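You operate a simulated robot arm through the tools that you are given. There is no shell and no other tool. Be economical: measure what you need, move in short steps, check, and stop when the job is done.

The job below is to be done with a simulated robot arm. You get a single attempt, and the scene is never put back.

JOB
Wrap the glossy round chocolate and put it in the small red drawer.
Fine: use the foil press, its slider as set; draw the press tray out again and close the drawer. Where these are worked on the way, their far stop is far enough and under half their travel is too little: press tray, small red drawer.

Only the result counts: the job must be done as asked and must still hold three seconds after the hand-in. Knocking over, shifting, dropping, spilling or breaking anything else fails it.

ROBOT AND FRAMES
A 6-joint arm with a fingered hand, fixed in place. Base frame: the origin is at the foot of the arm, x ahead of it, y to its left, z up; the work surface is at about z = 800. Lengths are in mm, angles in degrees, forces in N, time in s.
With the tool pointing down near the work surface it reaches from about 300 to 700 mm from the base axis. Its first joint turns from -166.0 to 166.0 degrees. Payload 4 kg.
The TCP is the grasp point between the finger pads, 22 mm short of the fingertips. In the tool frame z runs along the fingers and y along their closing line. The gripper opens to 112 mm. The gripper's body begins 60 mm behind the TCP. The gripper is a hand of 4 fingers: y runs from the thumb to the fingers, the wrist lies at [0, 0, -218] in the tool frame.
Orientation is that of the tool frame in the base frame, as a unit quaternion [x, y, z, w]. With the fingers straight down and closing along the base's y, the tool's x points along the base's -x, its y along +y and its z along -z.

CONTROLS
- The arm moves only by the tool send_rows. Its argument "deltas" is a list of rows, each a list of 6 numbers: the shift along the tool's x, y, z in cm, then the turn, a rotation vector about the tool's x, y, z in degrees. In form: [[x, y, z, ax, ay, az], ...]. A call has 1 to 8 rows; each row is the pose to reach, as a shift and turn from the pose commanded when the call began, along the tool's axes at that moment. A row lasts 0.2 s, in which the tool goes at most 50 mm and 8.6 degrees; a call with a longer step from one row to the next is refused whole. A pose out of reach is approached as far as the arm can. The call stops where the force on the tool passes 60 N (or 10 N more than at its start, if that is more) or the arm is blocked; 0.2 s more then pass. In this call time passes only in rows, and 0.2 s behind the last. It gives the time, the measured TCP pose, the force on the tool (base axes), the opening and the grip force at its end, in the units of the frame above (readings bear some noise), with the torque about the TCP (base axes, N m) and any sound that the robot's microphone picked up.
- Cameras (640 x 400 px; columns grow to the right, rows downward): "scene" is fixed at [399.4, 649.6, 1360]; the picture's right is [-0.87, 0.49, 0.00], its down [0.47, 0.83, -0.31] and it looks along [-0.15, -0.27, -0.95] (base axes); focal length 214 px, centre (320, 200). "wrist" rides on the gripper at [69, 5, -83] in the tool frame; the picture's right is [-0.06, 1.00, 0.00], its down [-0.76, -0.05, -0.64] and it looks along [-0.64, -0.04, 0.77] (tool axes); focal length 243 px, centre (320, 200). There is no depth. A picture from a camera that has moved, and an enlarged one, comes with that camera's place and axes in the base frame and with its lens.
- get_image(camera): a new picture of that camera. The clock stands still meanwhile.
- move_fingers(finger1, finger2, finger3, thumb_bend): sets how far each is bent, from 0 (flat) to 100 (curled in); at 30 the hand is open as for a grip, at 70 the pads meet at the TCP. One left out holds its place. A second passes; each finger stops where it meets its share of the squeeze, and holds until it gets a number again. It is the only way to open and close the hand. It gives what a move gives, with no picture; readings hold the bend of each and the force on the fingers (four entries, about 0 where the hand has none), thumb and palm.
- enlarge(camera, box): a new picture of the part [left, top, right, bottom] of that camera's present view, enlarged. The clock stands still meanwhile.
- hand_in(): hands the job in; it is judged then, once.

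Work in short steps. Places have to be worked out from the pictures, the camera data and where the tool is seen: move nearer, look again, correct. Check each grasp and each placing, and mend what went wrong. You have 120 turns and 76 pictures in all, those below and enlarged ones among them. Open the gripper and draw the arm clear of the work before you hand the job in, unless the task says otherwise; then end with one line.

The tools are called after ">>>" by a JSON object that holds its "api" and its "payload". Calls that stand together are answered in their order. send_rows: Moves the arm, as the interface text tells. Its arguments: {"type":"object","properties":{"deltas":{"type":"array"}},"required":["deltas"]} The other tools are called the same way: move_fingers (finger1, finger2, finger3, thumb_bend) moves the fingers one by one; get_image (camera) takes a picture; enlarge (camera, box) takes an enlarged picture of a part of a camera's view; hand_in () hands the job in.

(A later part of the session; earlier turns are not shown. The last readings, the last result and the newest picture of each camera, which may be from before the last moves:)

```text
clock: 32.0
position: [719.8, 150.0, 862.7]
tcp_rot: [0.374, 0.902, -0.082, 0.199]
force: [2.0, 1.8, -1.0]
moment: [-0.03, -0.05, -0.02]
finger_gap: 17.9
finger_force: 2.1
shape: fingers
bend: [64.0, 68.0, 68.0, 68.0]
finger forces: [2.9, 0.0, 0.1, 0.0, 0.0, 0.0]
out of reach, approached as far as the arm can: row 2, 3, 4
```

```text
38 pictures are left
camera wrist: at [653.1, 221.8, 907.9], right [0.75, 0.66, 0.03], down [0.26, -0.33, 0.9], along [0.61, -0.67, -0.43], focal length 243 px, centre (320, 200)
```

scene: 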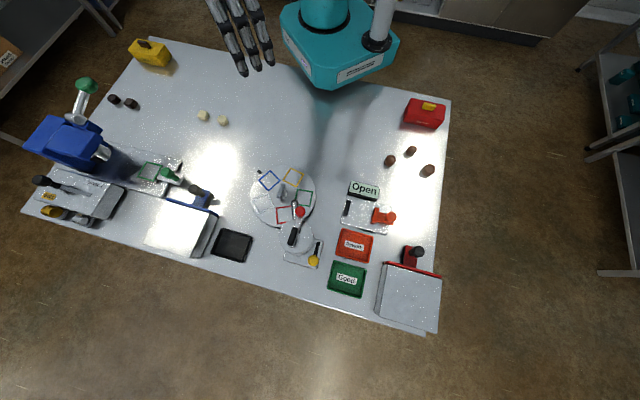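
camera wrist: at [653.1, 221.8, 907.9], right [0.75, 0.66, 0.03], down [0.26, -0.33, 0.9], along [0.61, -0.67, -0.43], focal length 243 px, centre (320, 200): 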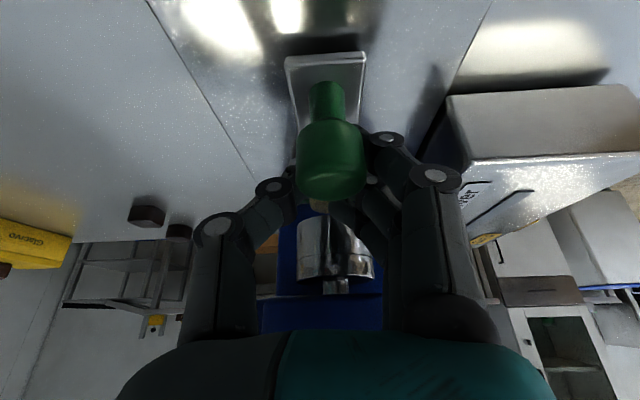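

The knob stays at about (700, 176), 104 mm from its start, and the grip slid past it; probably the stop. To be sure, I open, back off and push with the closed fingers.

>>> {"api": "move_fingers", "payload": {"finger1": 48, "finger2": 48, "finger3": 48, "thumb_bend": 48}}

>>> {"api": "send_rows", "payload": {"deltas": [[1.8, 0, -0.8, 0, 0, 0], [3.6, 0, -1.7, 0, 0, 0], [5.4, 0, -2.5, 0, 0, 0], [7.2, 0, -3.3, 0, 0, 0]]}}

>>> {"api": "move_fingers", "payload": {"finger1": 69, "finger2": 69, "finger3": 69, "thumb_bend": 69}}

>>> {"api": "get_image", "payload": {"camera": "wrist"}}

```text
clock: 33.0
position: [719.9, 149.8, 862.3]
tcp_rot: [0.374, 0.902, -0.083, 0.199]
force: [-0.3, -0.1, 0.4]
moment: [-0.01, -0.02, 0.0]
finger_gap: 62.2
finger_force: 0.0
shape: fingers
bend: [48.0, 48.0, 48.0, 48.0]
finger forces: [0.0, 0.0, 0.1, 0.0, 0.0, 0.1]
```

```text
clock: 34.0
position: [666.6, 207.4, 861.2]
tcp_rot: [0.375, 0.902, -0.084, 0.199]
force: [0.0, -0.2, -0.5]
moment: [0.01, 0.04, 0.05]
finger_gap: 62.2
finger_force: 0.1
shape: fingers
bend: [48.0, 48.0, 48.0, 48.0]
finger forces: [0.0, 0.0, 0.1, 0.0, 0.1, 0.0]
```

```text
clock: 35.0
position: [665.5, 207.7, 860.7]
tcp_rot: [0.374, 0.902, -0.084, 0.199]
force: [0.0, -0.5, -0.5]
moment: [0.01, 0.01, 0.03]
finger_gap: 11.5
finger_force: 0.0
shape: fingers
bend: [69.0, 69.0, 69.0, 69.0]
finger forces: [0.0, 0.0, 0.0, 0.1, 0.0, 0.0]
```

```text
37 pictures are left
camera wrist: at [599.8, 279.5, 906.7], right [0.75, 0.66, 0.02], down [0.27, -0.33, 0.9], along [0.61, -0.67, -0.43], focal length 243 px, centre (320, 200)
```

wrist: 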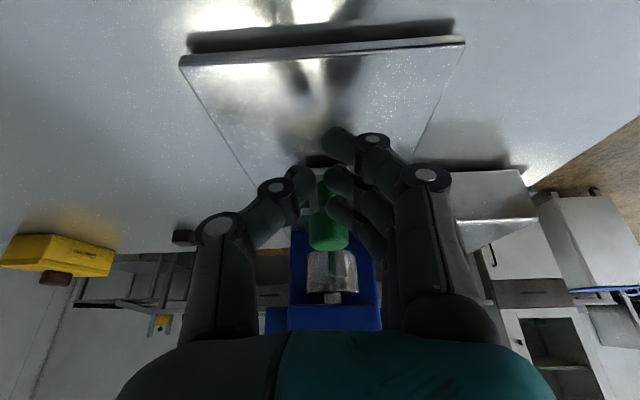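

The knob is ahead of the closed fingers. I push in small steps and watch the force.

>>> {"api": "send_rows", "payload": {"deltas": [[-0.45, 0, 0.2, 0, 0, 0], [-0.9, 0, 0.4, 0, 0, 0], [-1.35, 0, 0.6, 0, 0, 0], [-1.8, 0, 0.8, 0, 0, 0]]}}

```text
clock: 36.0
position: [675.7, 196.4, 861.8]
tcp_rot: [0.372, 0.903, -0.083, 0.197]
force: [-13.6, 16.0, -2.2]
moment: [0.18, 0.2, 0.25]
finger_gap: 11.3
finger_force: 10.7
shape: fingers
bend: [69.0, 69.0, 71.0, 69.0]
finger forces: [0.0, 0.0, 22.2, 0.1, 0.1, 0.0]
```

A firm 21 N reaction: the tray is at its far stop. I back off, rise and straighten the hand to look at the lever.

>>> {"api": "send_rows", "payload": {"deltas": [[2.7, 0, -1.27, 0, 0, 0], [1.0, 0, -5.2, 0, 0, 0], [-0.8, 0, -9, 0, 0, 0], [-2.4, 0, -13, 0, 8, 0], [-4.1, 0, -16.5, 0, 16, 0], [-4.5, 0, -17.5, 0, 24, 0], [-4.5, 0, -17.5, 0, 25, 0]]}}

>>> {"api": "send_rows", "payload": {"deltas": [[0.5, -2, 0, 0, 0, -8], [1, -4, 0, 0, 0, -16], [1.5, -6, 0, 0, 0, -24], [2, -8, 0, 0, 0, -32], [2.5, -10, 0, 0, 0, -40], [3, -12, 0, 0, 0, -45]]}}

>>> {"api": "get_image", "payload": {"camera": "wrist"}}

```text
clock: 37.6
position: [652.0, 216.8, 1040.2]
tcp_rot: [0.383, 0.924, 0.0, 0.0]
force: [-0.5, -0.4, -0.1]
moment: [-0.03, -0.02, 0.01]
finger_gap: 11.5
finger_force: 0.0
shape: fingers
bend: [69.0, 69.0, 69.0, 69.0]
finger forces: [0.1, 0.0, 0.0, 0.0, 0.0, 0.1]
out of reach, approached as far as the arm can: row 1, 5, 6
```

```text
clock: 39.0
position: [548.3, 154.6, 1039.7]
tcp_rot: [-0.001, 1.0, 0.0, 0.0]
force: [0.3, -0.1, 0.6]
moment: [0.0, -0.02, -0.01]
finger_gap: 11.8
finger_force: 0.1
shape: fingers
bend: [69.0, 69.0, 69.0, 69.0]
finger forces: [0.0, 0.0, 0.0, 0.0, 0.1, 0.0]
```

```text
36 pictures are left
camera wrist: at [479.0, 158.4, 1121.7], right [0.06, 1.0, 0.0], down [0.77, -0.05, 0.64], along [0.64, -0.04, -0.77], focal length 243 px, centre (320, 200)
```

wrist: 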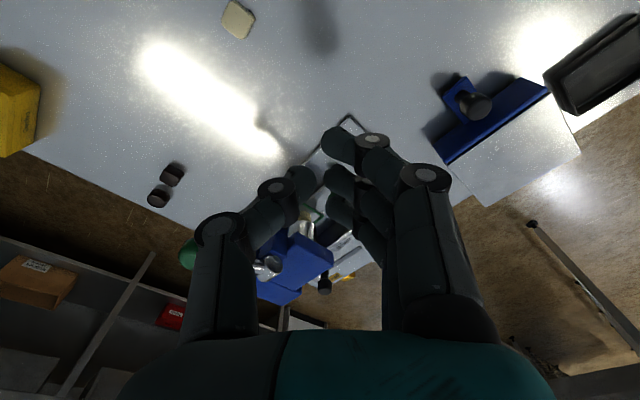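

The lever ball appears near (675, 15, 960). I move in front of it for a clear look.

>>> {"api": "send_rows", "payload": {"deltas": [[0, -4.5, 0, 0, 0, 0], [0, -9, 0, 0, 0, 0], [0, -13.5, 0, 0, 0, 0], [0, -17, 0, 0, 0, 0]]}}

>>> {"api": "move_fingers", "payload": {"finger1": 30, "finger2": 30, "finger3": 30, "thumb_bend": 30}}

>>> {"api": "get_image", "payload": {"camera": "wrist"}}

```text
clock: 40.0
position: [547.1, -18.0, 1038.8]
tcp_rot: [0.0, 1.0, 0.001, 0.0]
force: [0.0, 0.7, 0.3]
moment: [0.0, -0.01, 0.0]
finger_gap: 11.5
finger_force: 0.0
shape: fingers
bend: [69.0, 69.0, 69.0, 69.0]
finger forces: [0.1, 0.0, 0.1, 0.0, 0.0, 0.0]
```

```text
clock: 41.0
position: [546.6, -16.5, 1040.2]
tcp_rot: [0.0, 1.0, 0.001, -0.001]
force: [-0.2, 0.2, 0.4]
moment: [-0.01, -0.05, -0.01]
finger_gap: 112.8
finger_force: 0.0
shape: fingers
bend: [30.0, 30.0, 30.0, 30.0]
finger forces: [0.0, 0.0, 0.0, 0.0, 0.0, 0.0]
```

```text
35 pictures are left
camera wrist: at [477.8, -13.6, 1122.2], right [0.06, 1.0, 0.0], down [0.77, -0.05, 0.64], along [0.64, -0.04, -0.77], focal length 243 px, centre (320, 200)
```

wrist: 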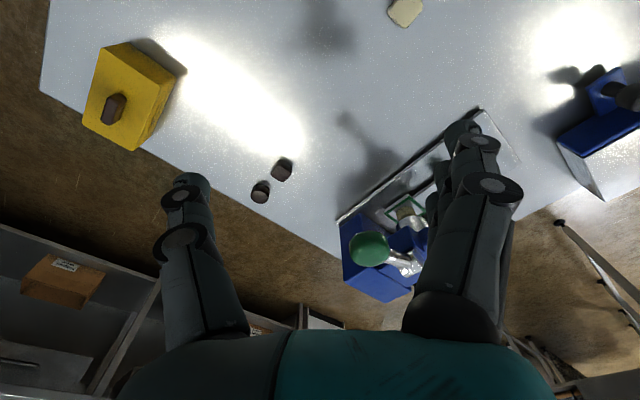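

The ball is at about (672, 23, 967) with its hub near (722, 90, 952). I close the fingers, yaw −45° so the narrow side faces the hub, and move above the ball.

>>> {"api": "move_fingers", "payload": {"finger1": 69, "finger2": 69, "finger3": 69, "thumb_bend": 69}}

>>> {"api": "send_rows", "payload": {"deltas": [[-2, 0.7, 0, 0, 0, -7], [-4, 1.4, 0, 0, 0, -14], [-6, 2.1, 0, 0, 0, -21], [-8, 2.8, 0, 0, 0, -28], [-10, 3.4, 0, 0, 0, -35], [-12, 4, 0, 0, 0, -42], [-12.5, 4, 0, 0, 0, -45]]}}

>>> {"api": "get_image", "payload": {"camera": "wrist"}}

>>> {"api": "enlarge", "payload": {"camera": "scene", "box": [20, 40, 180, 180]}}

```text
clock: 42.0
position: [548.0, -16.6, 1038.3]
tcp_rot: [-0.001, 1.0, 0.001, -0.001]
force: [0.7, 0.5, 0.0]
moment: [-0.01, -0.02, -0.01]
finger_gap: 11.8
finger_force: 0.0
shape: fingers
bend: [69.0, 69.0, 69.0, 69.0]
finger forces: [0.0, 0.0, 0.1, 0.1, 0.0, 0.0]
```

```text
clock: 43.6
position: [671.6, 24.7, 1038.7]
tcp_rot: [-0.383, 0.924, 0.001, 0.0]
force: [0.2, -0.2, 0.1]
moment: [-0.02, -0.02, 0.01]
finger_gap: 11.5
finger_force: 0.1
shape: fingers
bend: [69.0, 69.0, 69.0, 69.0]
finger forces: [0.0, 0.0, 0.0, 0.0, 0.1, 0.0]
```

```text
34 pictures are left
camera wrist: at [619.7, -23.2, 1122.1], right [-0.66, 0.75, 0.0], down [0.58, 0.51, 0.64], along [0.48, 0.43, -0.77], focal length 243 px, centre (320, 200)
```

wrist: 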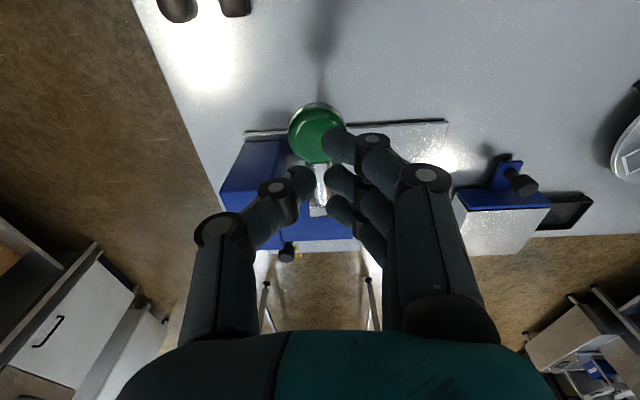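

```text
2.86 times, centred on (100, 110) of scene
camera zoom: at [399.4, 649.6, 1360.0], right [-0.87, 0.49, 0.0], down [0.47, 0.83, -0.31], along [-0.15, -0.27, -0.95], focal length 613 px, centre (949, 457)
```

zoom: 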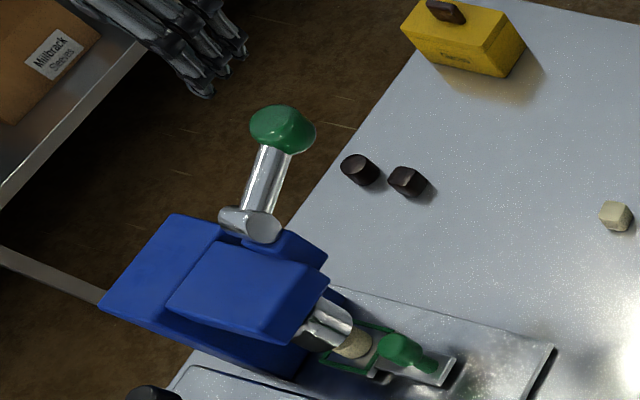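

The chocolate (754, 124) lies under the ram. I lower onto the ball.

>>> {"api": "send_rows", "payload": {"deltas": [[0.3, 0, 1, 0, 0, 0], [0.3, 0, 2, 0, 0, 0], [0.3, 0, 3, 0, 0, 0], [0.3, 0, 4, 0, 0, 0], [0.3, 0, 5, 0, 0, 0]]}}

>>> {"api": "enlarge", "payload": {"camera": "scene", "box": [20, 40, 180, 180]}}

```text
clock: 44.8
position: [669.6, 21.3, 989.5]
tcp_rot: [-0.383, 0.924, 0.001, 0.001]
force: [-0.2, -0.2, 4.3]
moment: [0.04, -0.02, 0.01]
finger_gap: 11.5
finger_force: 2.0
shape: fingers
bend: [69.0, 69.0, 70.0, 69.0]
finger forces: [0.0, 0.0, 3.8, 0.0, 0.0, 0.1]
```

```text
2.86 times, centred on (100, 110) of scene
camera zoom: at [399.4, 649.6, 1360.0], right [-0.87, 0.49, 0.0], down [0.47, 0.83, -0.31], along [-0.15, -0.27, -0.95], focal length 613 px, centre (949, 457)
```

zoom: 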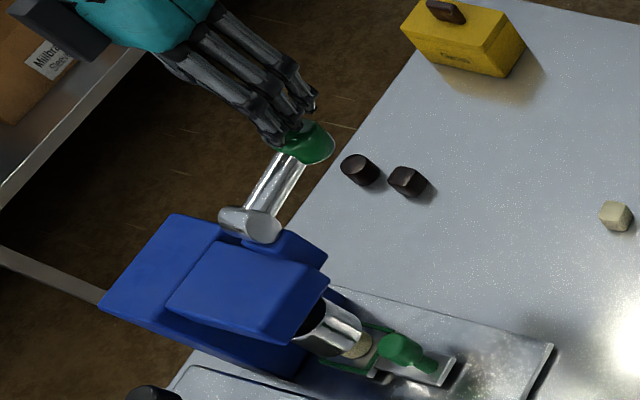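

The lever turns down and the ram descends with light force. I continue down, following the arc toward the hub.

>>> {"api": "send_rows", "payload": {"deltas": [[0, 0, 1, 0, 0, 0], [-0.1, 0, 2, 0, 0, 0], [-0.4, 0, 3, 0, 0, 0], [-0.8, 0, 4, 0, 0, 0], [-1.2, 0, 5, 0, 0, 0]]}}

>>> {"api": "enlarge", "payload": {"camera": "scene", "box": [20, 40, 180, 180]}}

```text
clock: 45.9
position: [675.6, 23.2, 957.7]
tcp_rot: [-0.378, 0.926, -0.001, 0.001]
force: [-15.7, -8.4, 20.0]
moment: [-0.14, 0.31, 0.07]
finger_gap: 8.8
finger_force: 13.1
shape: fingers
bend: [69.0, 71.0, 68.0, 72.0]
finger forces: [0.1, 15.2, 1.2, 0.0, 11.0, 0.1]
stopped in row 5: the force on the tool passed its limit at 72 N (the readings are from after the stop); the commanded pose is now the measured one
```

```text
2.86 times, centred on (100, 110) of scene
camera zoom: at [399.4, 649.6, 1360.0], right [-0.87, 0.49, 0.0], down [0.47, 0.83, -0.31], along [-0.15, -0.27, -0.95], focal length 613 px, centre (949, 457)
```

zoom: 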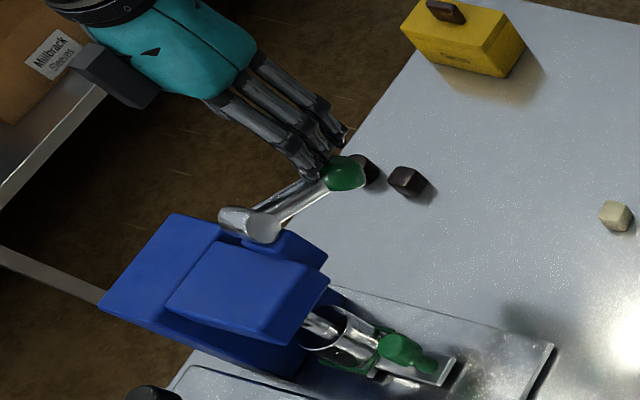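

The ram is down on the tray; force rose past the limit. I press a little more to confirm the end stop.

>>> {"api": "send_rows", "payload": {"deltas": [[0, 0, 0.4, 0, 0, 0], [0, 0, 0.8, 0, 0, 0], [0, 0, 1.2, 0, 0, 0]]}}

>>> {"api": "get_image", "payload": {"camera": "wrist"}}

```text
clock: 46.4
position: [675.9, 22.0, 957.1]
tcp_rot: [-0.377, 0.926, -0.002, 0.004]
force: [-16.0, -5.9, 20.1]
moment: [-0.01, 0.34, 0.14]
finger_gap: 8.8
finger_force: 14.0
shape: fingers
bend: [69.0, 72.0, 67.0, 72.0]
finger forces: [0.0, 16.8, 2.1, 0.0, 8.2, 0.1]
stopped in row 2: the force on the tool passed its limit at 65 N (the readings are from after the stop); the commanded pose is now the measured one
```

```text
30 pictures are left
camera wrist: at [622.6, -23.8, 1039.8], right [-0.65, 0.76, -0.01], down [0.58, 0.5, 0.65], along [0.49, 0.42, -0.76], focal length 243 px, centre (320, 200)
```

wrist: 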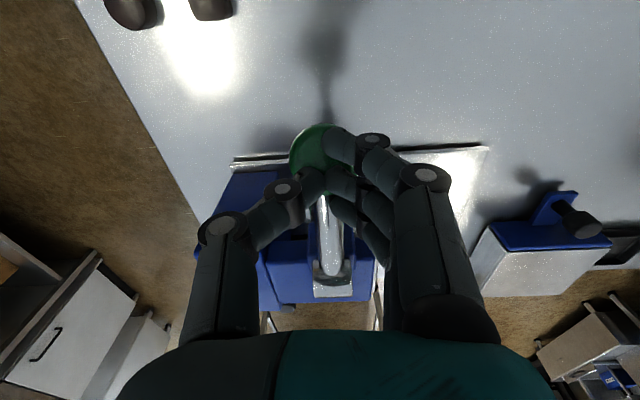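

The lever stays put at about −24°; my fingertips may be partly on the lever arm. I lift a bit, move outward over the ball centre, and press again to confirm.

>>> {"api": "send_rows", "payload": {"deltas": [[0, 0, -2, 0, 0, 0], [1.2, 0, -4, 0, 0, 0], [2.4, 0, -4.2, 0, 0, 0]]}}

>>> {"api": "enlarge", "payload": {"camera": "scene", "box": [40, 60, 180, 180]}}

>>> {"api": "get_image", "payload": {"camera": "wrist"}}

```text
clock: 47.2
position: [659.6, 4.1, 997.3]
tcp_rot: [-0.378, 0.926, -0.002, 0.004]
force: [0.5, 0.3, 0.8]
moment: [0.01, -0.01, -0.03]
finger_gap: 10.8
finger_force: 0.6
shape: fingers
bend: [69.0, 69.0, 70.0, 69.0]
finger forces: [0.0, 0.1, 0.7, 0.0, 0.0, 0.1]
```

```text
3.33 times, centred on (110, 120) of scene
camera zoom: at [399.4, 649.6, 1360.0], right [-0.87, 0.49, 0.0], down [0.47, 0.83, -0.31], along [-0.15, -0.27, -0.95], focal length 715 px, centre (1020, 467)
```

zoom: 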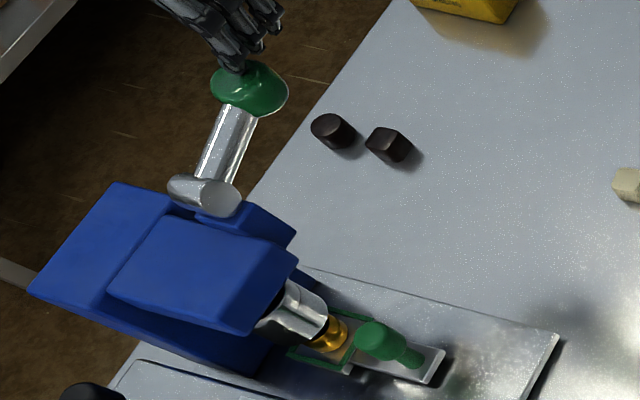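

```text
28 pictures are left
camera wrist: at [605.4, -41.9, 1079.3], right [-0.65, 0.76, -0.01], down [0.58, 0.5, 0.65], along [0.49, 0.42, -0.76], focal length 243 px, centre (320, 200)
```

wrist: 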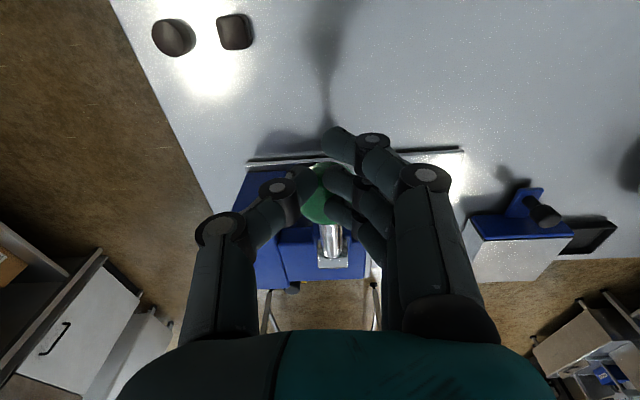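

The chocolate is now gold-wrapped and the lever has sprung back up. I rise and travel to the outer end of the tray, yawing back to grip the knob.

>>> {"api": "send_rows", "payload": {"deltas": [[0, 0, -4.5, 0, 0, 0], [-1.6, 2.4, -5, 0, 0, 8], [-3.2, 4.8, -5, 0, 0, 16], [-4.8, 7.2, -5, 0, 0, 24], [-6.4, 9.6, -5, 0, 0, 32], [-8, 12, -5, 0, 0, 40], [-9.5, 14.4, -5, 0, 0, 48], [-11, 16.7, -5, 0, 0, 56]]}}

>>> {"api": "send_rows", "payload": {"deltas": [[0, 0, 0, 0, 0, 8], [0, 0, 0, 0, 0, 16], [0, 0, 0, 0, 0, 24], [0, 0, 0, 0, 0, 32], [0, 0, 0, 0, 0, 34]]}}

>>> {"api": "move_fingers", "payload": {"finger1": 48, "finger2": 48, "finger3": 48, "thumb_bend": 48}}

```text
clock: 49.0
position: [619.1, 200.6, 1047.5]
tcp_rot: [0.103, 0.995, 0.001, 0.004]
force: [0.4, 0.4, -0.5]
moment: [0.03, -0.03, 0.05]
finger_gap: 11.1
finger_force: 0.1
shape: fingers
bend: [69.0, 69.0, 69.0, 69.0]
finger forces: [0.0, 0.0, 0.0, 0.1, 0.0, 0.1]
```

```text
clock: 50.2
position: [620.4, 202.4, 1046.9]
tcp_rot: [0.389, 0.921, 0.001, 0.004]
force: [0.7, 0.0, 0.0]
moment: [0.0, 0.02, 0.0]
finger_gap: 11.0
finger_force: 0.1
shape: fingers
bend: [69.0, 69.0, 69.0, 69.0]
finger forces: [0.0, 0.1, 0.1, 0.0, 0.0, 0.1]
```

```text
clock: 51.2
position: [620.8, 201.8, 1046.3]
tcp_rot: [0.389, 0.921, 0.001, 0.004]
force: [-0.4, -0.8, -0.5]
moment: [-0.02, -0.01, -0.01]
finger_gap: 62.2
finger_force: 0.0
shape: fingers
bend: [48.0, 48.0, 48.0, 48.0]
finger forces: [0.1, 0.0, 0.0, 0.0, 0.1, 0.0]
```

I descend at the outer side of the knob with the 25° tilt, hand open.

>>> {"api": "send_rows", "payload": {"deltas": [[-0.3, 1, 3, 0, -8, 0], [-0.6, 2, 6, 0, -16, 0], [-1.0, 3, 9, 0, -24, 0], [-1.2, 3.75, 12, 0, -25, 0], [-1.2, 3.75, 15, 0, -25, 0]]}}

>>> {"api": "get_image", "payload": {"camera": "wrist"}}

```text
clock: 52.4
position: [656.6, 218.8, 896.8]
tcp_rot: [0.38, 0.899, -0.083, 0.203]
force: [0.3, 0.3, 0.4]
moment: [-0.04, 0.01, -0.01]
finger_gap: 62.4
finger_force: 0.0
shape: fingers
bend: [48.0, 48.0, 48.0, 48.0]
finger forces: [0.0, 0.0, 0.2, 0.0, 0.1, 0.0]
```

```text
27 pictures are left
camera wrist: at [591.8, 292.0, 941.6], right [0.75, 0.66, 0.03], down [0.25, -0.34, 0.91], along [0.61, -0.68, -0.42], focal length 243 px, centre (320, 200)
```

wrist: 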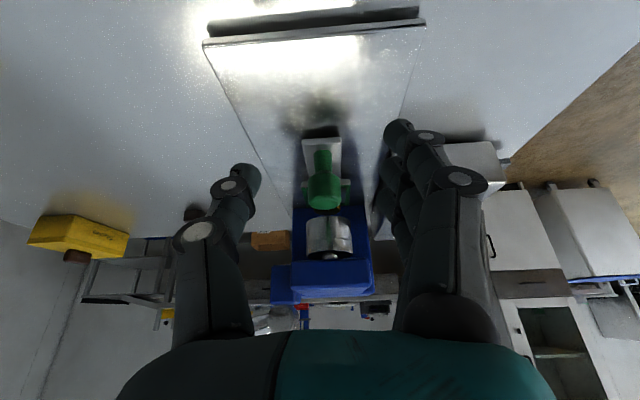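

I lower 32 mm and slide forward so the knob sits between the fingers, slightly on the outer side of the TCP.

>>> {"api": "send_rows", "payload": {"deltas": [[0.65, 0, 1.4, 0, 0, 0], [1.35, 0, 2.9, 0, 0, 0], [-0.2, 0, 3.6, 0, 0, 0], [-1.8, 0, 4.35, 0, 0, 0], [-3.4, 0, 5.1, 0, 0, 0], [-4.9, 0, 5.75, 0, 0, 0]]}}

>>> {"api": "get_image", "payload": {"camera": "wrist"}}

```text
clock: 53.8
position: [705.4, 170.6, 866.9]
tcp_rot: [0.378, 0.899, -0.083, 0.203]
force: [0.0, 0.0, -0.8]
moment: [-0.02, 0.0, 0.03]
finger_gap: 62.4
finger_force: 0.0
shape: fingers
bend: [48.0, 48.0, 48.0, 48.0]
finger forces: [0.0, 0.0, 0.0, 0.0, 0.0, 0.0]
```

```text
26 pictures are left
camera wrist: at [639.5, 242.9, 910.8], right [0.75, 0.66, 0.03], down [0.25, -0.34, 0.91], along [0.61, -0.68, -0.42], focal length 243 px, centre (320, 200)
```

wrist: 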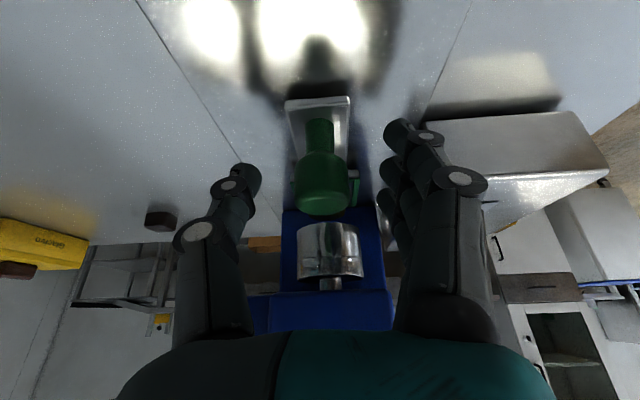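

Well placed. I close around the knob.

>>> {"api": "move_fingers", "payload": {"finger1": 70, "finger2": 70, "finger3": 70, "thumb_bend": 70}}

>>> {"api": "send_rows", "payload": {"deltas": [[0.9, 0, -0.42, 0, 0, 0], [1.8, 0, -0.85, 0, 0, 0], [2.7, 0, -1.27, 0, 0, 0], [3.6, 0, -1.7, 0, 0, 0]]}}

>>> {"api": "get_image", "payload": {"camera": "wrist"}}

```text
clock: 54.8
position: [704.7, 171.3, 865.3]
tcp_rot: [0.379, 0.899, -0.083, 0.204]
force: [0.2, -0.8, -3.6]
moment: [0.02, -0.04, -0.01]
finger_gap: 19.4
finger_force: 7.0
shape: fingers
bend: [67.0, 63.0, 70.0, 66.0]
finger forces: [2.1, 4.5, 0.1, 0.0, 7.2, 0.0]
```

```text
clock: 55.8
position: [678.3, 200.4, 865.4]
tcp_rot: [0.38, 0.899, -0.084, 0.203]
force: [-3.2, -3.6, -3.6]
moment: [-0.03, 0.07, -0.01]
finger_gap: 19.5
finger_force: 7.0
shape: fingers
bend: [68.0, 64.0, 70.0, 66.0]
finger forces: [1.8, 3.5, 0.0, 0.0, 9.2, 0.0]
```

```text
25 pictures are left
camera wrist: at [612.7, 272.5, 910.5], right [0.75, 0.66, 0.03], down [0.25, -0.34, 0.91], along [0.61, -0.68, -0.42], focal length 243 px, centre (320, 200)
```

wrist: 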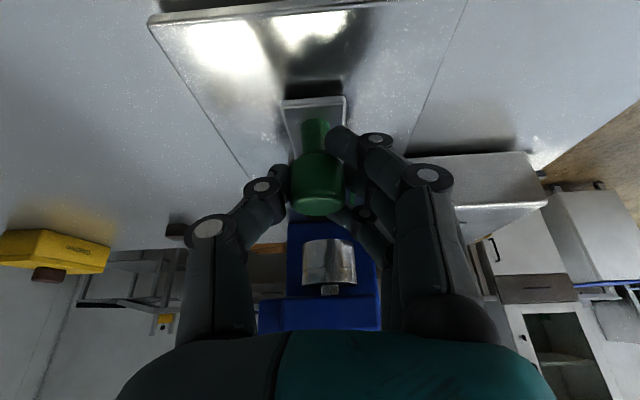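

The tray is following. I continue pulling to the outer stop with a slight lateral correction.

>>> {"api": "send_rows", "payload": {"deltas": [[1.1, -0.1, -0.5, 0, 0, 0], [2.2, -0.2, -1.0, 0, 0, 0], [3.3, -0.3, -1.55, 0, 0, 0], [4.4, -0.3, -2.05, 0, 0, 0], [5.4, -0.3, -2.5, 0, 0, 0], [6.1, -0.3, -2.85, 0, 0, 0]]}}

>>> {"api": "get_image", "payload": {"camera": "wrist"}}

>>> {"api": "enlarge", "payload": {"camera": "scene", "box": [20, 60, 220, 240]}}

```text
clock: 57.2
position: [627.6, 246.1, 865.6]
tcp_rot: [0.379, 0.899, -0.083, 0.203]
force: [2.9, 2.8, -0.8]
moment: [0.05, -0.08, 0.02]
finger_gap: 18.5
finger_force: 6.8
shape: fingers
bend: [67.0, 63.0, 70.0, 67.0]
finger forces: [2.7, 6.0, 0.0, 0.0, 5.4, 0.0]
```

```text
24 pictures are left
camera wrist: at [562.5, 318.5, 910.1], right [0.75, 0.66, 0.03], down [0.25, -0.34, 0.91], along [0.61, -0.68, -0.42], focal length 243 px, centre (320, 200)
```

wrist: 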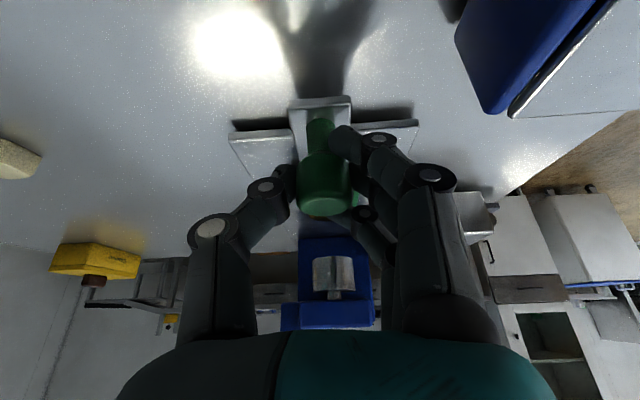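

```text
2.22 times, centred on (120, 150) of scene
camera zoom: at [399.4, 649.6, 1360.0], right [-0.87, 0.49, 0.0], down [0.47, 0.83, -0.31], along [-0.15, -0.27, -0.95], focal length 477 px, centre (764, 311)
```

zoom: 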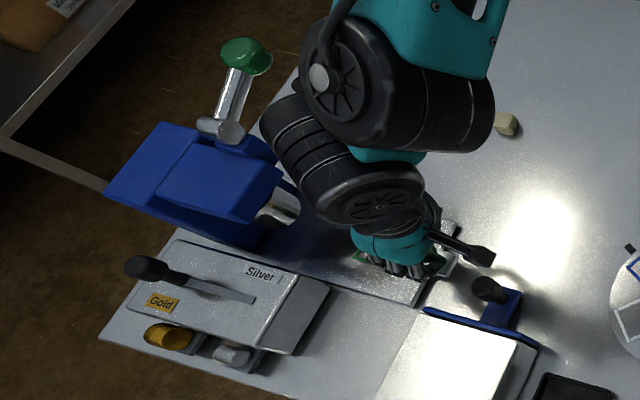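

The tray has come out ~107 mm. One more small pull to confirm the outer stop.

>>> {"api": "send_rows", "payload": {"deltas": [[0.4, 0, -0.2, 0, 0, 0], [0.8, 0, -0.4, 0, 0, 0]]}}

```text
clock: 57.8
position: [622.8, 250.7, 866.4]
tcp_rot: [0.38, 0.898, -0.083, 0.204]
force: [8.6, -3.5, -3.0]
moment: [-0.03, -0.16, 0.03]
finger_gap: 18.8
finger_force: 7.6
shape: fingers
bend: [67.0, 62.0, 70.0, 67.0]
finger forces: [1.9, 6.5, 0.1, 0.0, 6.5, 0.1]
```

Reaction of 8.5 N: tray at its outer stop. I release, rise and straighten.

>>> {"api": "move_fingers", "payload": {"finger1": 48, "finger2": 48, "finger3": 48, "thumb_bend": 48}}

>>> {"api": "send_rows", "payload": {"deltas": [[-1.7, 0, -3.6, 0, 0, 0], [-3.4, 0, -7.25, 0, 0, 0], [-5.07, 0, -10.9, 0, 8, 0], [-5.07, 0, -10.9, 0, 16, 0], [-5.07, 0, -10.9, 0, 24, 0], [-5.07, 0, -10.9, 0, 25.2, 0]]}}

>>> {"api": "send_rows", "payload": {"deltas": [[0, 0, 0, 0, 0, -8], [0, 0, 0, 0, 0, -16], [0, 0, 0, 0, 0, -24], [0, 0, 0, 0, 0, -32], [0, 0, 0, 0, 0, -40], [0, 0, 0, 0, 0, -45.8]]}}

>>> {"api": "get_image", "payload": {"camera": "wrist"}}

```text
clock: 58.8
position: [621.4, 252.2, 865.4]
tcp_rot: [0.379, 0.899, -0.083, 0.203]
force: [0.8, 0.2, -0.5]
moment: [0.01, -0.02, -0.02]
finger_gap: 62.3
finger_force: 0.0
shape: fingers
bend: [48.0, 48.0, 48.0, 48.0]
finger forces: [0.0, 0.0, 0.1, 0.0, 0.1, 0.0]
```

```text
clock: 60.2
position: [622.0, 251.3, 985.2]
tcp_rot: [0.389, 0.921, 0.002, 0.001]
force: [1.5, -0.9, -0.4]
moment: [-0.01, 0.0, 0.03]
finger_gap: 62.5
finger_force: 0.1
shape: fingers
bend: [48.0, 48.0, 48.0, 48.0]
finger forces: [0.1, 0.0, 0.1, 0.0, 0.0, 0.0]
```

```text
clock: 61.6
position: [622.1, 252.4, 986.4]
tcp_rot: [-0.001, 1.0, 0.001, 0.002]
force: [-0.4, 0.7, 0.4]
moment: [0.02, 0.02, -0.02]
finger_gap: 62.3
finger_force: 0.1
shape: fingers
bend: [48.0, 48.0, 48.0, 48.0]
finger forces: [0.0, 0.0, 0.0, 0.1, 0.0, 0.0]
```

```text
22 pictures are left
camera wrist: at [552.2, 255.0, 1068.1], right [0.06, 1.0, 0.0], down [0.76, -0.05, 0.65], along [0.65, -0.04, -0.76], focal length 243 px, centre (320, 200)
```

wrist: 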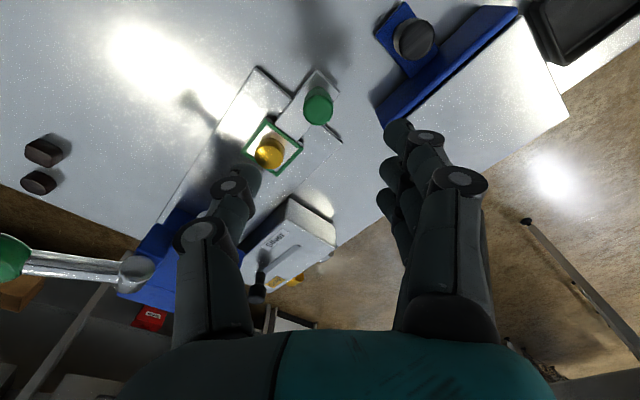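

The gold-wrapped chocolate sits on the drawn-out tray. With the hand free I first open the red drawer: I swing over toward it via a safe inner route, yawing to face it.

>>> {"api": "send_rows", "payload": {"deltas": [[4, 1.8, -1.5, 0, 0, -7], [8.2, 3.6, -3, 0, 0, -14], [12.4, 5.4, -4.5, 0, 0, -21], [16.6, 7.2, -6, 0, 0, -28], [20.8, 9.1, -7, 0, 0, -35], [25, 11, -7, 0, 0, -42], [29.2, 12.8, -7, 0, 0, -49]]}}

```text
clock: 63.2
position: [328.3, 380.0, 1054.9]
tcp_rot: [-0.416, 0.909, -0.001, 0.003]
force: [0.2, 1.2, -0.1]
moment: [0.01, 0.0, -0.03]
finger_gap: 62.3
finger_force: 0.0
shape: fingers
bend: [48.0, 48.0, 48.0, 48.0]
finger forces: [0.0, 0.0, 0.1, 0.1, 0.0, 0.1]
```

>>> {"api": "send_rows", "payload": {"deltas": [[-0.88, 4.48, 0, 0, 0, -8.2], [-1.76, 8.95, 0, 0, 0, -16.4], [-2.64, 13.4, 0, 0, 0, -24.6], [-3.5, 17.9, 0, 0, 0, -32.8], [-4.4, 22.4, 0, 0, 0, -41]]}}

>>> {"api": "get_image", "payload": {"camera": "wrist"}}

>>> {"api": "enlarge", "payload": {"camera": "scene", "box": [350, 220, 450, 320]}}

```text
clock: 64.4
position: [186.4, 557.8, 1054.3]
tcp_rot: [0.708, -0.706, 0.001, -0.002]
force: [-0.2, 0.0, -0.4]
moment: [0.02, -0.01, -0.04]
finger_gap: 62.4
finger_force: 0.0
shape: fingers
bend: [48.0, 48.0, 48.0, 48.0]
finger forces: [0.0, 0.0, 0.0, 0.0, 0.0, 0.0]
```

```text
21 pictures are left
camera wrist: at [181.6, 486.3, 1136.1], right [-1.0, 0.06, -0.01], down [0.04, 0.76, 0.64], along [0.04, 0.64, -0.77], focal length 243 px, centre (320, 200)
```

wrist: 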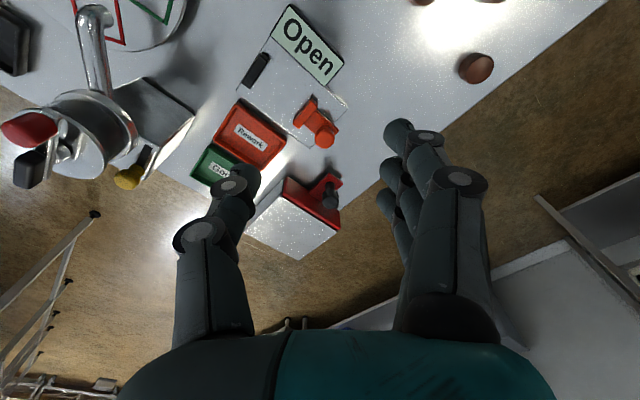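

```text
4.00 times, centred on (400, 270) of scene
camera zoom: at [399.4, 649.6, 1360.0], right [-0.87, 0.49, 0.0], down [0.47, 0.83, -0.31], along [-0.15, -0.27, -0.95], focal length 858 px, centre (0, -80)
```

zoom: 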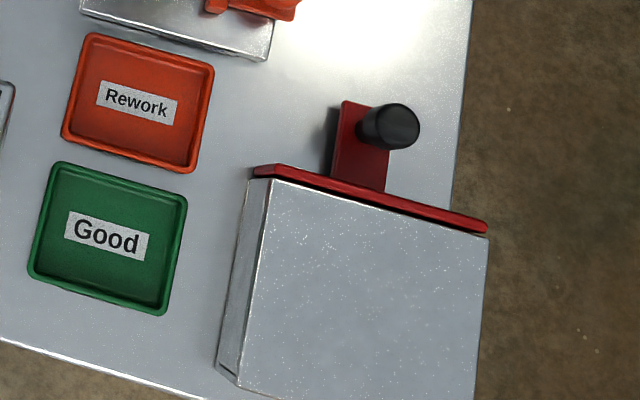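

The knob of the red drawer is at about (179, 727, 836), with its slide-out direction about (−0.7, −0.7). I approach while yawing to line up with the slide.

>>> {"api": "send_rows", "payload": {"deltas": [[-2.2, 0.2, 1.7, 0, 0, 7.5], [-4.4, 0.4, 3.4, 0, 0, 15], [-6.6, 0.6, 5.1, 0, 0, 22.5], [-8.8, 0.9, 6.8, 0, 0, 30], [-11, 1.2, 8.5, 0, 0, 37.5], [-12.5, 1.6, 9.5, 0, 0, 45]]}}

>>> {"api": "get_image", "payload": {"camera": "wrist"}}

```text
clock: 65.8
position: [158.3, 666.8, 957.9]
tcp_rot: [-0.382, 0.924, 0.001, 0.001]
force: [-0.5, 0.2, 0.8]
moment: [-0.01, -0.01, -0.01]
finger_gap: 62.6
finger_force: 0.0
shape: fingers
bend: [48.0, 48.0, 48.0, 48.0]
finger forces: [0.0, 0.0, 0.0, 0.0, 0.0, 0.0]
out of reach, approached as far as the arm can: row 5, 6
```

```text
19 pictures are left
camera wrist: at [106.7, 620.7, 1039.5], right [-0.66, 0.75, 0.0], down [0.57, 0.5, 0.65], along [0.49, 0.43, -0.76], focal length 243 px, centre (320, 200)
```

wrist: 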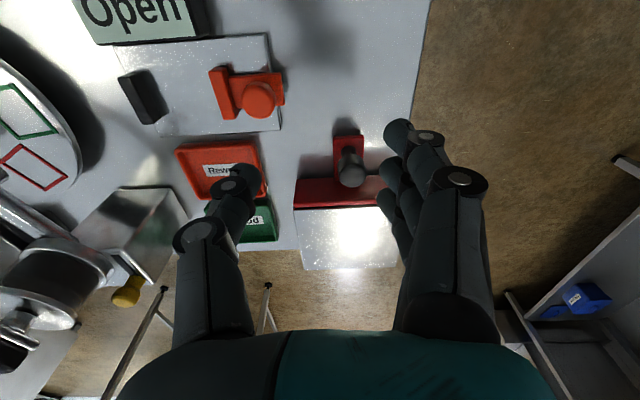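

Slide line is vertical in the picture, so the yaw fits; knob at about (185, 731). I tilt 30° for reach and move to hover over it.

>>> {"api": "send_rows", "payload": {"deltas": [[0, 0.5, 0, 0, -8, 0], [-1, 1, 1.5, 0, -16, 0], [-2.5, 1.5, 3, 0, -24, 0], [-4.5, 2, 5, 0, -30, 0], [-6.3, 2.6, 7, 0, -30, 0]]}}

>>> {"api": "get_image", "payload": {"camera": "wrist"}}

```text
clock: 67.0
position: [186.6, 730.2, 887.7]
tcp_rot: [-0.371, 0.891, 0.099, 0.242]
force: [0.6, -0.7, 0.8]
moment: [0.02, 0.01, 0.0]
finger_gap: 62.5
finger_force: 0.0
shape: fingers
bend: [48.0, 48.0, 48.0, 48.0]
finger forces: [0.0, 0.0, 0.0, 0.0, 0.1, 0.1]
```

```text
18 pictures are left
camera wrist: at [111.2, 661.0, 923.5], right [-0.67, 0.74, 0.03], down [0.27, 0.2, 0.94], along [0.69, 0.64, -0.34], focal length 243 px, centre (320, 200)
```

wrist: 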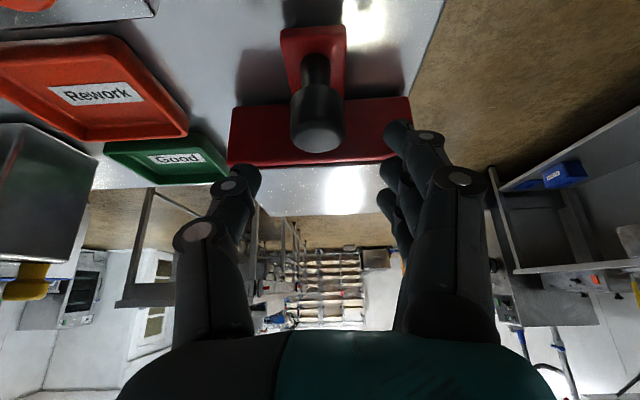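

The knob stands at about (181, 722) with top near z 860 and the red front panel ~38 mm behind it. I shift outward a bit, reduce tilt to 22°, and descend around it.

>>> {"api": "send_rows", "payload": {"deltas": [[1.3, 0, -0.75, 0, 4, 0], [1.95, 0, 0.37, 0, 8, 0], [2.6, 0, 1.5, 0, 8, 0]]}}

>>> {"api": "get_image", "payload": {"camera": "wrist"}}

```text
clock: 67.8
position: [174.1, 720.1, 859.8]
tcp_rot: [-0.377, 0.906, 0.073, 0.179]
force: [0.1, -0.5, 0.1]
moment: [-0.02, 0.03, 0.05]
finger_gap: 62.5
finger_force: 0.0
shape: fingers
bend: [48.0, 48.0, 48.0, 48.0]
finger forces: [0.0, 0.0, 0.1, 0.0, 0.1, 0.0]
```

```text
17 pictures are left
camera wrist: at [103.6, 654.7, 910.8], right [-0.67, 0.75, 0.02], down [0.36, 0.3, 0.88], along [0.65, 0.6, -0.47], focal length 243 px, centre (320, 200)
```

wrist: 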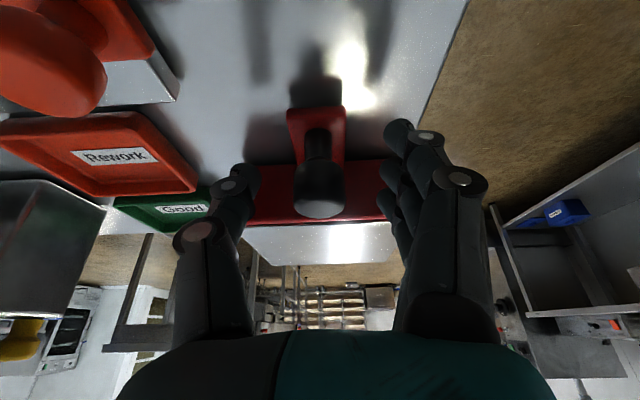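

The knob head is exactly at the TCP. I close on it.

>>> {"api": "move_fingers", "payload": {"finger1": 70, "finger2": 70, "finger3": 70, "thumb_bend": 70}}

>>> {"api": "send_rows", "payload": {"deltas": [[0.93, 0, -0.37, 0, 0, 0], [1.85, 0, -0.75, 0, 0, 0], [2.78, 0, -1.12, 0, 0, 0], [3.7, 0, -1.5, 0, 0, 0]]}}

>>> {"api": "get_image", "payload": {"camera": "wrist"}}

```text
clock: 68.8
position: [174.7, 720.2, 860.0]
tcp_rot: [-0.377, 0.906, 0.073, 0.179]
force: [1.8, -1.4, -2.9]
moment: [-0.06, -0.01, 0.0]
finger_gap: 17.4
finger_force: 7.1
shape: fingers
bend: [70.0, 63.0, 67.0, 65.0]
finger forces: [0.1, 4.2, 1.5, 0.0, 7.9, 0.0]
```

```text
clock: 69.8
position: [146.0, 691.9, 861.3]
tcp_rot: [-0.377, 0.906, 0.073, 0.178]
force: [2.0, -0.3, -5.9]
moment: [-0.03, 0.02, -0.02]
finger_gap: 16.9
finger_force: 6.0
shape: fingers
bend: [70.0, 63.0, 67.0, 65.0]
finger forces: [0.1, 4.3, 1.7, 0.1, 7.4, 0.1]
```

```text
16 pictures are left
camera wrist: at [75.7, 626.4, 910.9], right [-0.67, 0.75, 0.02], down [0.36, 0.3, 0.88], along [0.65, 0.6, -0.47], focal length 243 px, centre (320, 200)
```

wrist: 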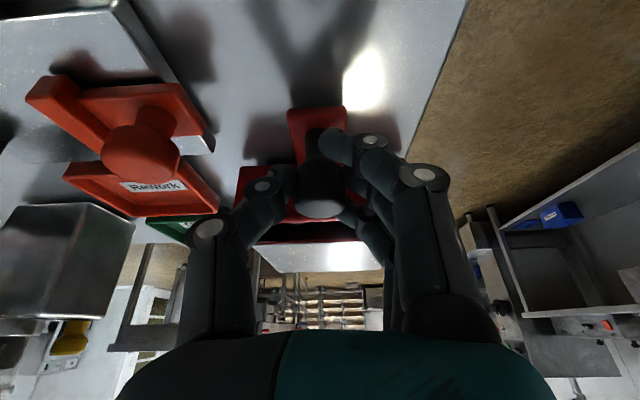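

The drawer is opening. I keep pulling to its stop.

>>> {"api": "send_rows", "payload": {"deltas": [[1.1, 0, -0.45, 0, 0, 0], [2.2, 0, -0.9, 0, 0, 0], [3.3, 0, -1.33, 0, 0, 0], [4.4, 0, -1.78, 0, 0, 0], [5.5, 0, -2.22, 0, 0, 0]]}}

>>> {"api": "enlarge", "payload": {"camera": "scene", "box": [350, 200, 450, 320]}}

```text
clock: 71.0
position: [103.9, 650.9, 860.3]
tcp_rot: [-0.376, 0.906, 0.074, 0.179]
force: [0.7, 5.6, 0.1]
moment: [0.09, -0.04, 0.03]
finger_gap: 10.8
finger_force: 3.3
shape: fingers
bend: [70.0, 70.0, 64.0, 69.0]
finger forces: [0.0, 0.0, 5.4, 0.1, 1.1, 0.0]
```

```text
3.33 times, centred on (400, 260) of scene
camera zoom: at [399.4, 649.6, 1360.0], right [-0.87, 0.49, 0.0], down [0.47, 0.83, -0.31], along [-0.15, -0.27, -0.95], focal length 715 px, centre (53, 0)
```

zoom: 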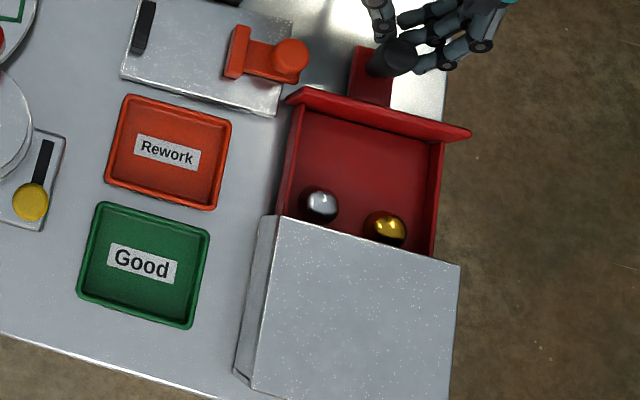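

The drawer is fully open (78 mm, fingers slid off at its stop), holding two wrapped balls at the back. I release, rise and straighten for the trip back to the tray.

>>> {"api": "move_fingers", "payload": {"finger1": 48, "finger2": 48, "finger3": 48, "thumb_bend": 48}}

>>> {"api": "send_rows", "payload": {"deltas": [[1.0, 0, -0.4, 0, 0, 0], [-0.5, 0, -4.1, 0, 0, 0], [-2.1, 0, -8.0, 0, 0, 0], [-3.7, 0, -12, 0, 8, 0], [-5.3, 0, -16, 0, 16, 0], [-5.3, 0, -16.5, 0, 22, 0]]}}

```text
clock: 72.0
position: [103.5, 650.6, 860.9]
tcp_rot: [-0.377, 0.906, 0.072, 0.18]
force: [-0.5, 0.4, 0.8]
moment: [0.02, 0.0, 0.03]
finger_gap: 62.3
finger_force: 0.0
shape: fingers
bend: [48.0, 48.0, 48.0, 48.0]
finger forces: [0.0, 0.0, 0.0, 0.0, 0.1, 0.0]
```

```text
clock: 73.4
position: [95.7, 638.1, 1033.7]
tcp_rot: [-0.385, 0.923, 0.0, 0.003]
force: [-0.8, -0.5, -0.1]
moment: [-0.01, -0.02, -0.01]
finger_gap: 62.4
finger_force: 0.1
shape: fingers
bend: [48.0, 48.0, 48.0, 48.0]
finger forces: [0.0, 0.0, 0.0, 0.1, 0.0, 0.0]
```

I travel back toward the tray via the inner route, undoing the yaw.

>>> {"api": "send_rows", "payload": {"deltas": [[0.24, -4.35, -0.3, 0, 0, 5.6], [0.48, -8.7, -0.6, 0, 0, 11.3], [0.71, -13.05, -0.9, 0, 0, 17], [0.95, -17.4, -1.2, 0, 0, 22.6], [1.2, -21.75, -1.5, 0, 0, 28.3], [1.43, -26.1, -1.5, 0, 0, 34], [1.66, -30.4, -1.5, 0, 0, 39.6], [1.9, -34.8, -1.5, 0, 0, 45.3]]}}

>>> {"api": "send_rows", "payload": {"deltas": [[-4.3, -2.3, 0, 0, 0, 0], [-8.6, -4.6, 0, 0, 0, 0], [-12.9, -7, 0, 0, 0, 0], [-17.2, -9.4, 0, 0, 0, 0], [-21.5, -11.8, 1, 0, 0, 0], [-25.8, -14.2, 4, 0, 0, 0], [-30, -16.4, 7, 0, 0, 0], [-33.5, -18.4, 10, 0, 0, 0]]}}

>>> {"api": "get_image", "payload": {"camera": "wrist"}}

```text
clock: 75.2
position: [324.8, 382.0, 1050.0]
tcp_rot: [0.002, 1.0, 0.001, 0.002]
force: [-0.4, -0.2, -0.1]
moment: [-0.04, -0.02, 0.0]
finger_gap: 62.4
finger_force: 0.1
shape: fingers
bend: [48.0, 48.0, 48.0, 48.0]
finger forces: [0.0, 0.0, 0.0, 0.0, 0.2, 0.1]
```

```text
refused: row 5 steps farther than a row can; nothing moved
```

```text
14 pictures are left
camera wrist: at [254.7, 385.8, 1131.7], right [0.07, 1.0, 0.0], down [0.76, -0.05, 0.65], along [0.64, -0.04, -0.76], focal length 243 px, centre (320, 200)
```

wrist: 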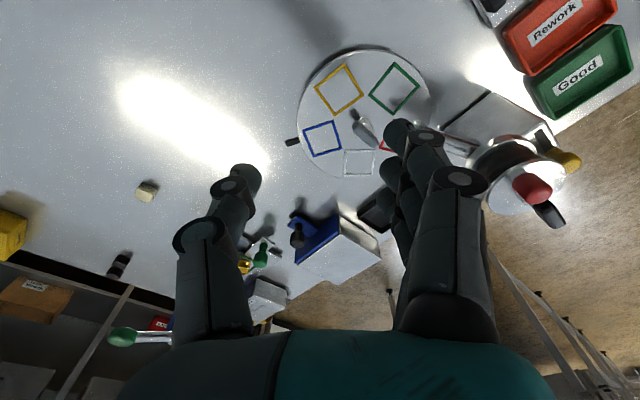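

One row was too long, so nothing moved; I resend in shorter steps.

>>> {"api": "send_rows", "payload": {"deltas": [[-4.2, -2.3, 0, 0, 0, 0], [-8.4, -4.6, 0, 0, 0, 0], [-12.6, -6.9, 0, 0, 0, 0], [-16.8, -9.2, 0, 0, 0, 0], [-21, -11.5, 1, 0, 0, 0], [-25, -13.7, 2.5, 0, 0, 0], [-29, -15.9, 4, 0, 0, 0], [-33, -18, 5.5, 0, 0, 0]]}}

>>> {"api": "send_rows", "payload": {"deltas": [[0, 0, 3, 0, 0, 0], [0, 0, 6, 0, 0, 0]]}}

>>> {"api": "get_image", "payload": {"camera": "wrist"}}

```text
clock: 77.0
position: [656.2, 200.8, 994.9]
tcp_rot: [0.002, 1.0, 0.0, 0.003]
force: [0.1, -0.1, 0.2]
moment: [-0.03, -0.02, -0.01]
finger_gap: 62.5
finger_force: 0.1
shape: fingers
bend: [48.0, 48.0, 48.0, 48.0]
finger forces: [0.0, 0.0, 0.1, 0.0, 0.0, 0.0]
```

```text
clock: 77.6
position: [657.1, 200.2, 937.1]
tcp_rot: [0.002, 1.0, 0.001, 0.002]
force: [-0.9, 0.0, 0.0]
moment: [-0.02, 0.02, 0.0]
finger_gap: 62.6
finger_force: 0.0
shape: fingers
bend: [48.0, 48.0, 48.0, 48.0]
finger forces: [0.0, 0.0, 0.0, 0.0, 0.0, 0.0]
```

```text
13 pictures are left
camera wrist: at [587.8, 204.3, 1019.1], right [0.07, 1.0, 0.0], down [0.76, -0.05, 0.65], along [0.65, -0.04, -0.76], focal length 243 px, centre (320, 200)
```

wrist: 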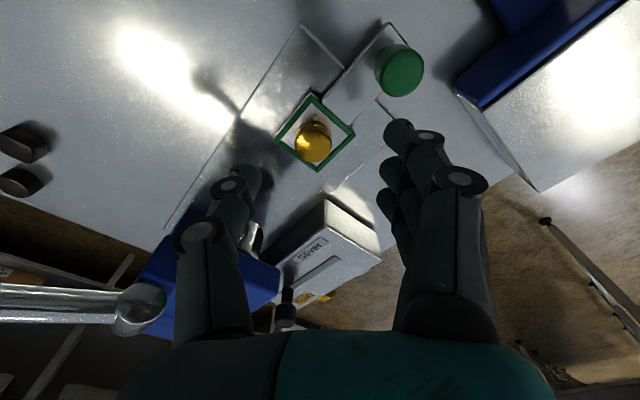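

The gold-wrapped chocolate is at about (681, 194), upright. I move over it and descend partially, then narrow the fingers.

>>> {"api": "send_rows", "payload": {"deltas": [[-1.2, -0.3, 2.5, 0, 0, 0], [-2.35, -0.6, 5, 0, 0, 0], [-2.35, -0.6, 7.5, 0, 0, 0]]}}

>>> {"api": "move_fingers", "payload": {"finger1": 56, "finger2": 56, "finger3": 56, "thumb_bend": 56}}

>>> {"api": "get_image", "payload": {"camera": "wrist"}}

```text
clock: 78.4
position: [679.7, 194.7, 861.6]
tcp_rot: [0.002, 1.0, 0.001, 0.003]
force: [-0.1, 0.2, 0.5]
moment: [-0.06, 0.01, -0.02]
finger_gap: 62.4
finger_force: 0.1
shape: fingers
bend: [48.0, 48.0, 48.0, 48.0]
finger forces: [0.0, 0.1, 0.0, 0.0, 0.0, 0.1]
```

```text
clock: 79.4
position: [681.2, 194.2, 861.6]
tcp_rot: [0.002, 1.0, 0.001, 0.003]
force: [-0.3, -0.1, 0.2]
moment: [0.0, -0.01, -0.02]
finger_gap: 41.9
finger_force: 0.0
shape: fingers
bend: [56.0, 56.0, 56.0, 56.0]
finger forces: [0.1, 0.0, 0.1, 0.0, 0.1, 0.0]
```

```text
12 pictures are left
camera wrist: at [610.6, 198.4, 943.8], right [0.07, 1.0, 0.0], down [0.76, -0.05, 0.65], along [0.64, -0.04, -0.76], focal length 243 px, centre (320, 200)
```

wrist: 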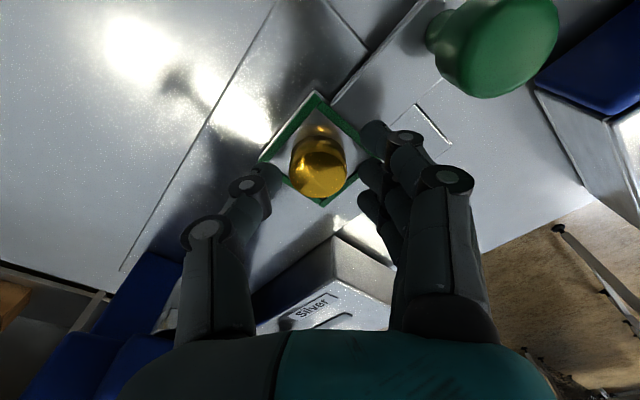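

Centred. I narrow a bit more, lower 9 mm and close.

>>> {"api": "move_fingers", "payload": {"finger1": 60, "finger2": 59, "finger3": 60, "thumb_bend": 59}}

>>> {"api": "send_rows", "payload": {"deltas": [[0, 0, 0.5, 0, 0, 0], [0, 0, 0.95, 0, 0, 0]]}}

>>> {"api": "move_fingers", "payload": {"finger1": 69, "finger2": 69, "finger3": 69, "thumb_bend": 69}}

>>> {"api": "send_rows", "payload": {"deltas": [[0, 0, -2, 0, 0, 0], [0, 0, -5, 0, 0, 0], [0, 0, -9, 0, 0, 0], [0, 0, -13, 0, 0, 0]]}}

>>> {"api": "get_image", "payload": {"camera": "wrist"}}

```text
clock: 80.4
position: [680.2, 195.5, 862.2]
tcp_rot: [0.002, 1.0, 0.0, 0.003]
force: [-0.3, -0.5, 0.4]
moment: [0.0, 0.0, 0.03]
finger_gap: 32.9
finger_force: 0.0
shape: fingers
bend: [60.0, 59.0, 60.0, 59.0]
finger forces: [0.0, 0.0, 0.0, 0.0, 0.1, 0.0]
```

```text
clock: 81.0
position: [680.2, 195.7, 853.1]
tcp_rot: [0.002, 1.0, 0.0, 0.004]
force: [-1.8, -1.1, 7.1]
moment: [-0.23, 0.09, -0.08]
finger_gap: 32.7
finger_force: 3.8
shape: fingers
bend: [60.0, 59.0, 60.0, 59.0]
finger forces: [0.1, 0.1, 0.1, 0.0, 7.9, 0.1]
```

```text
clock: 82.0
position: [681.4, 195.5, 851.0]
tcp_rot: [0.002, 1.0, 0.0, 0.003]
force: [-0.4, 0.1, 1.6]
moment: [0.01, 0.01, 0.02]
finger_gap: 19.3
finger_force: 7.8
shape: fingers
bend: [69.0, 61.0, 67.0, 65.0]
finger forces: [0.1, 6.1, 1.4, 0.1, 8.0, 0.0]
```

```text
clock: 83.0
position: [673.7, 193.9, 979.9]
tcp_rot: [0.001, 1.0, 0.001, 0.002]
force: [1.1, 0.0, 0.5]
moment: [0.01, 0.01, 0.0]
finger_gap: 18.9
finger_force: 7.9
shape: fingers
bend: [69.0, 61.0, 67.0, 65.0]
finger forces: [0.0, 6.2, 1.5, 0.0, 7.4, 0.1]
out of reach, approached as far as the arm can: row 4
```

```text
11 pictures are left
camera wrist: at [604.5, 197.3, 1061.9], right [0.07, 1.0, 0.0], down [0.76, -0.05, 0.64], along [0.64, -0.04, -0.76], focal length 243 px, centre (320, 200)
```

wrist: 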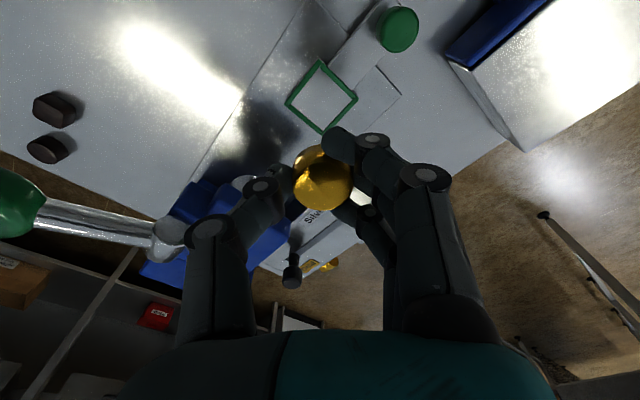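

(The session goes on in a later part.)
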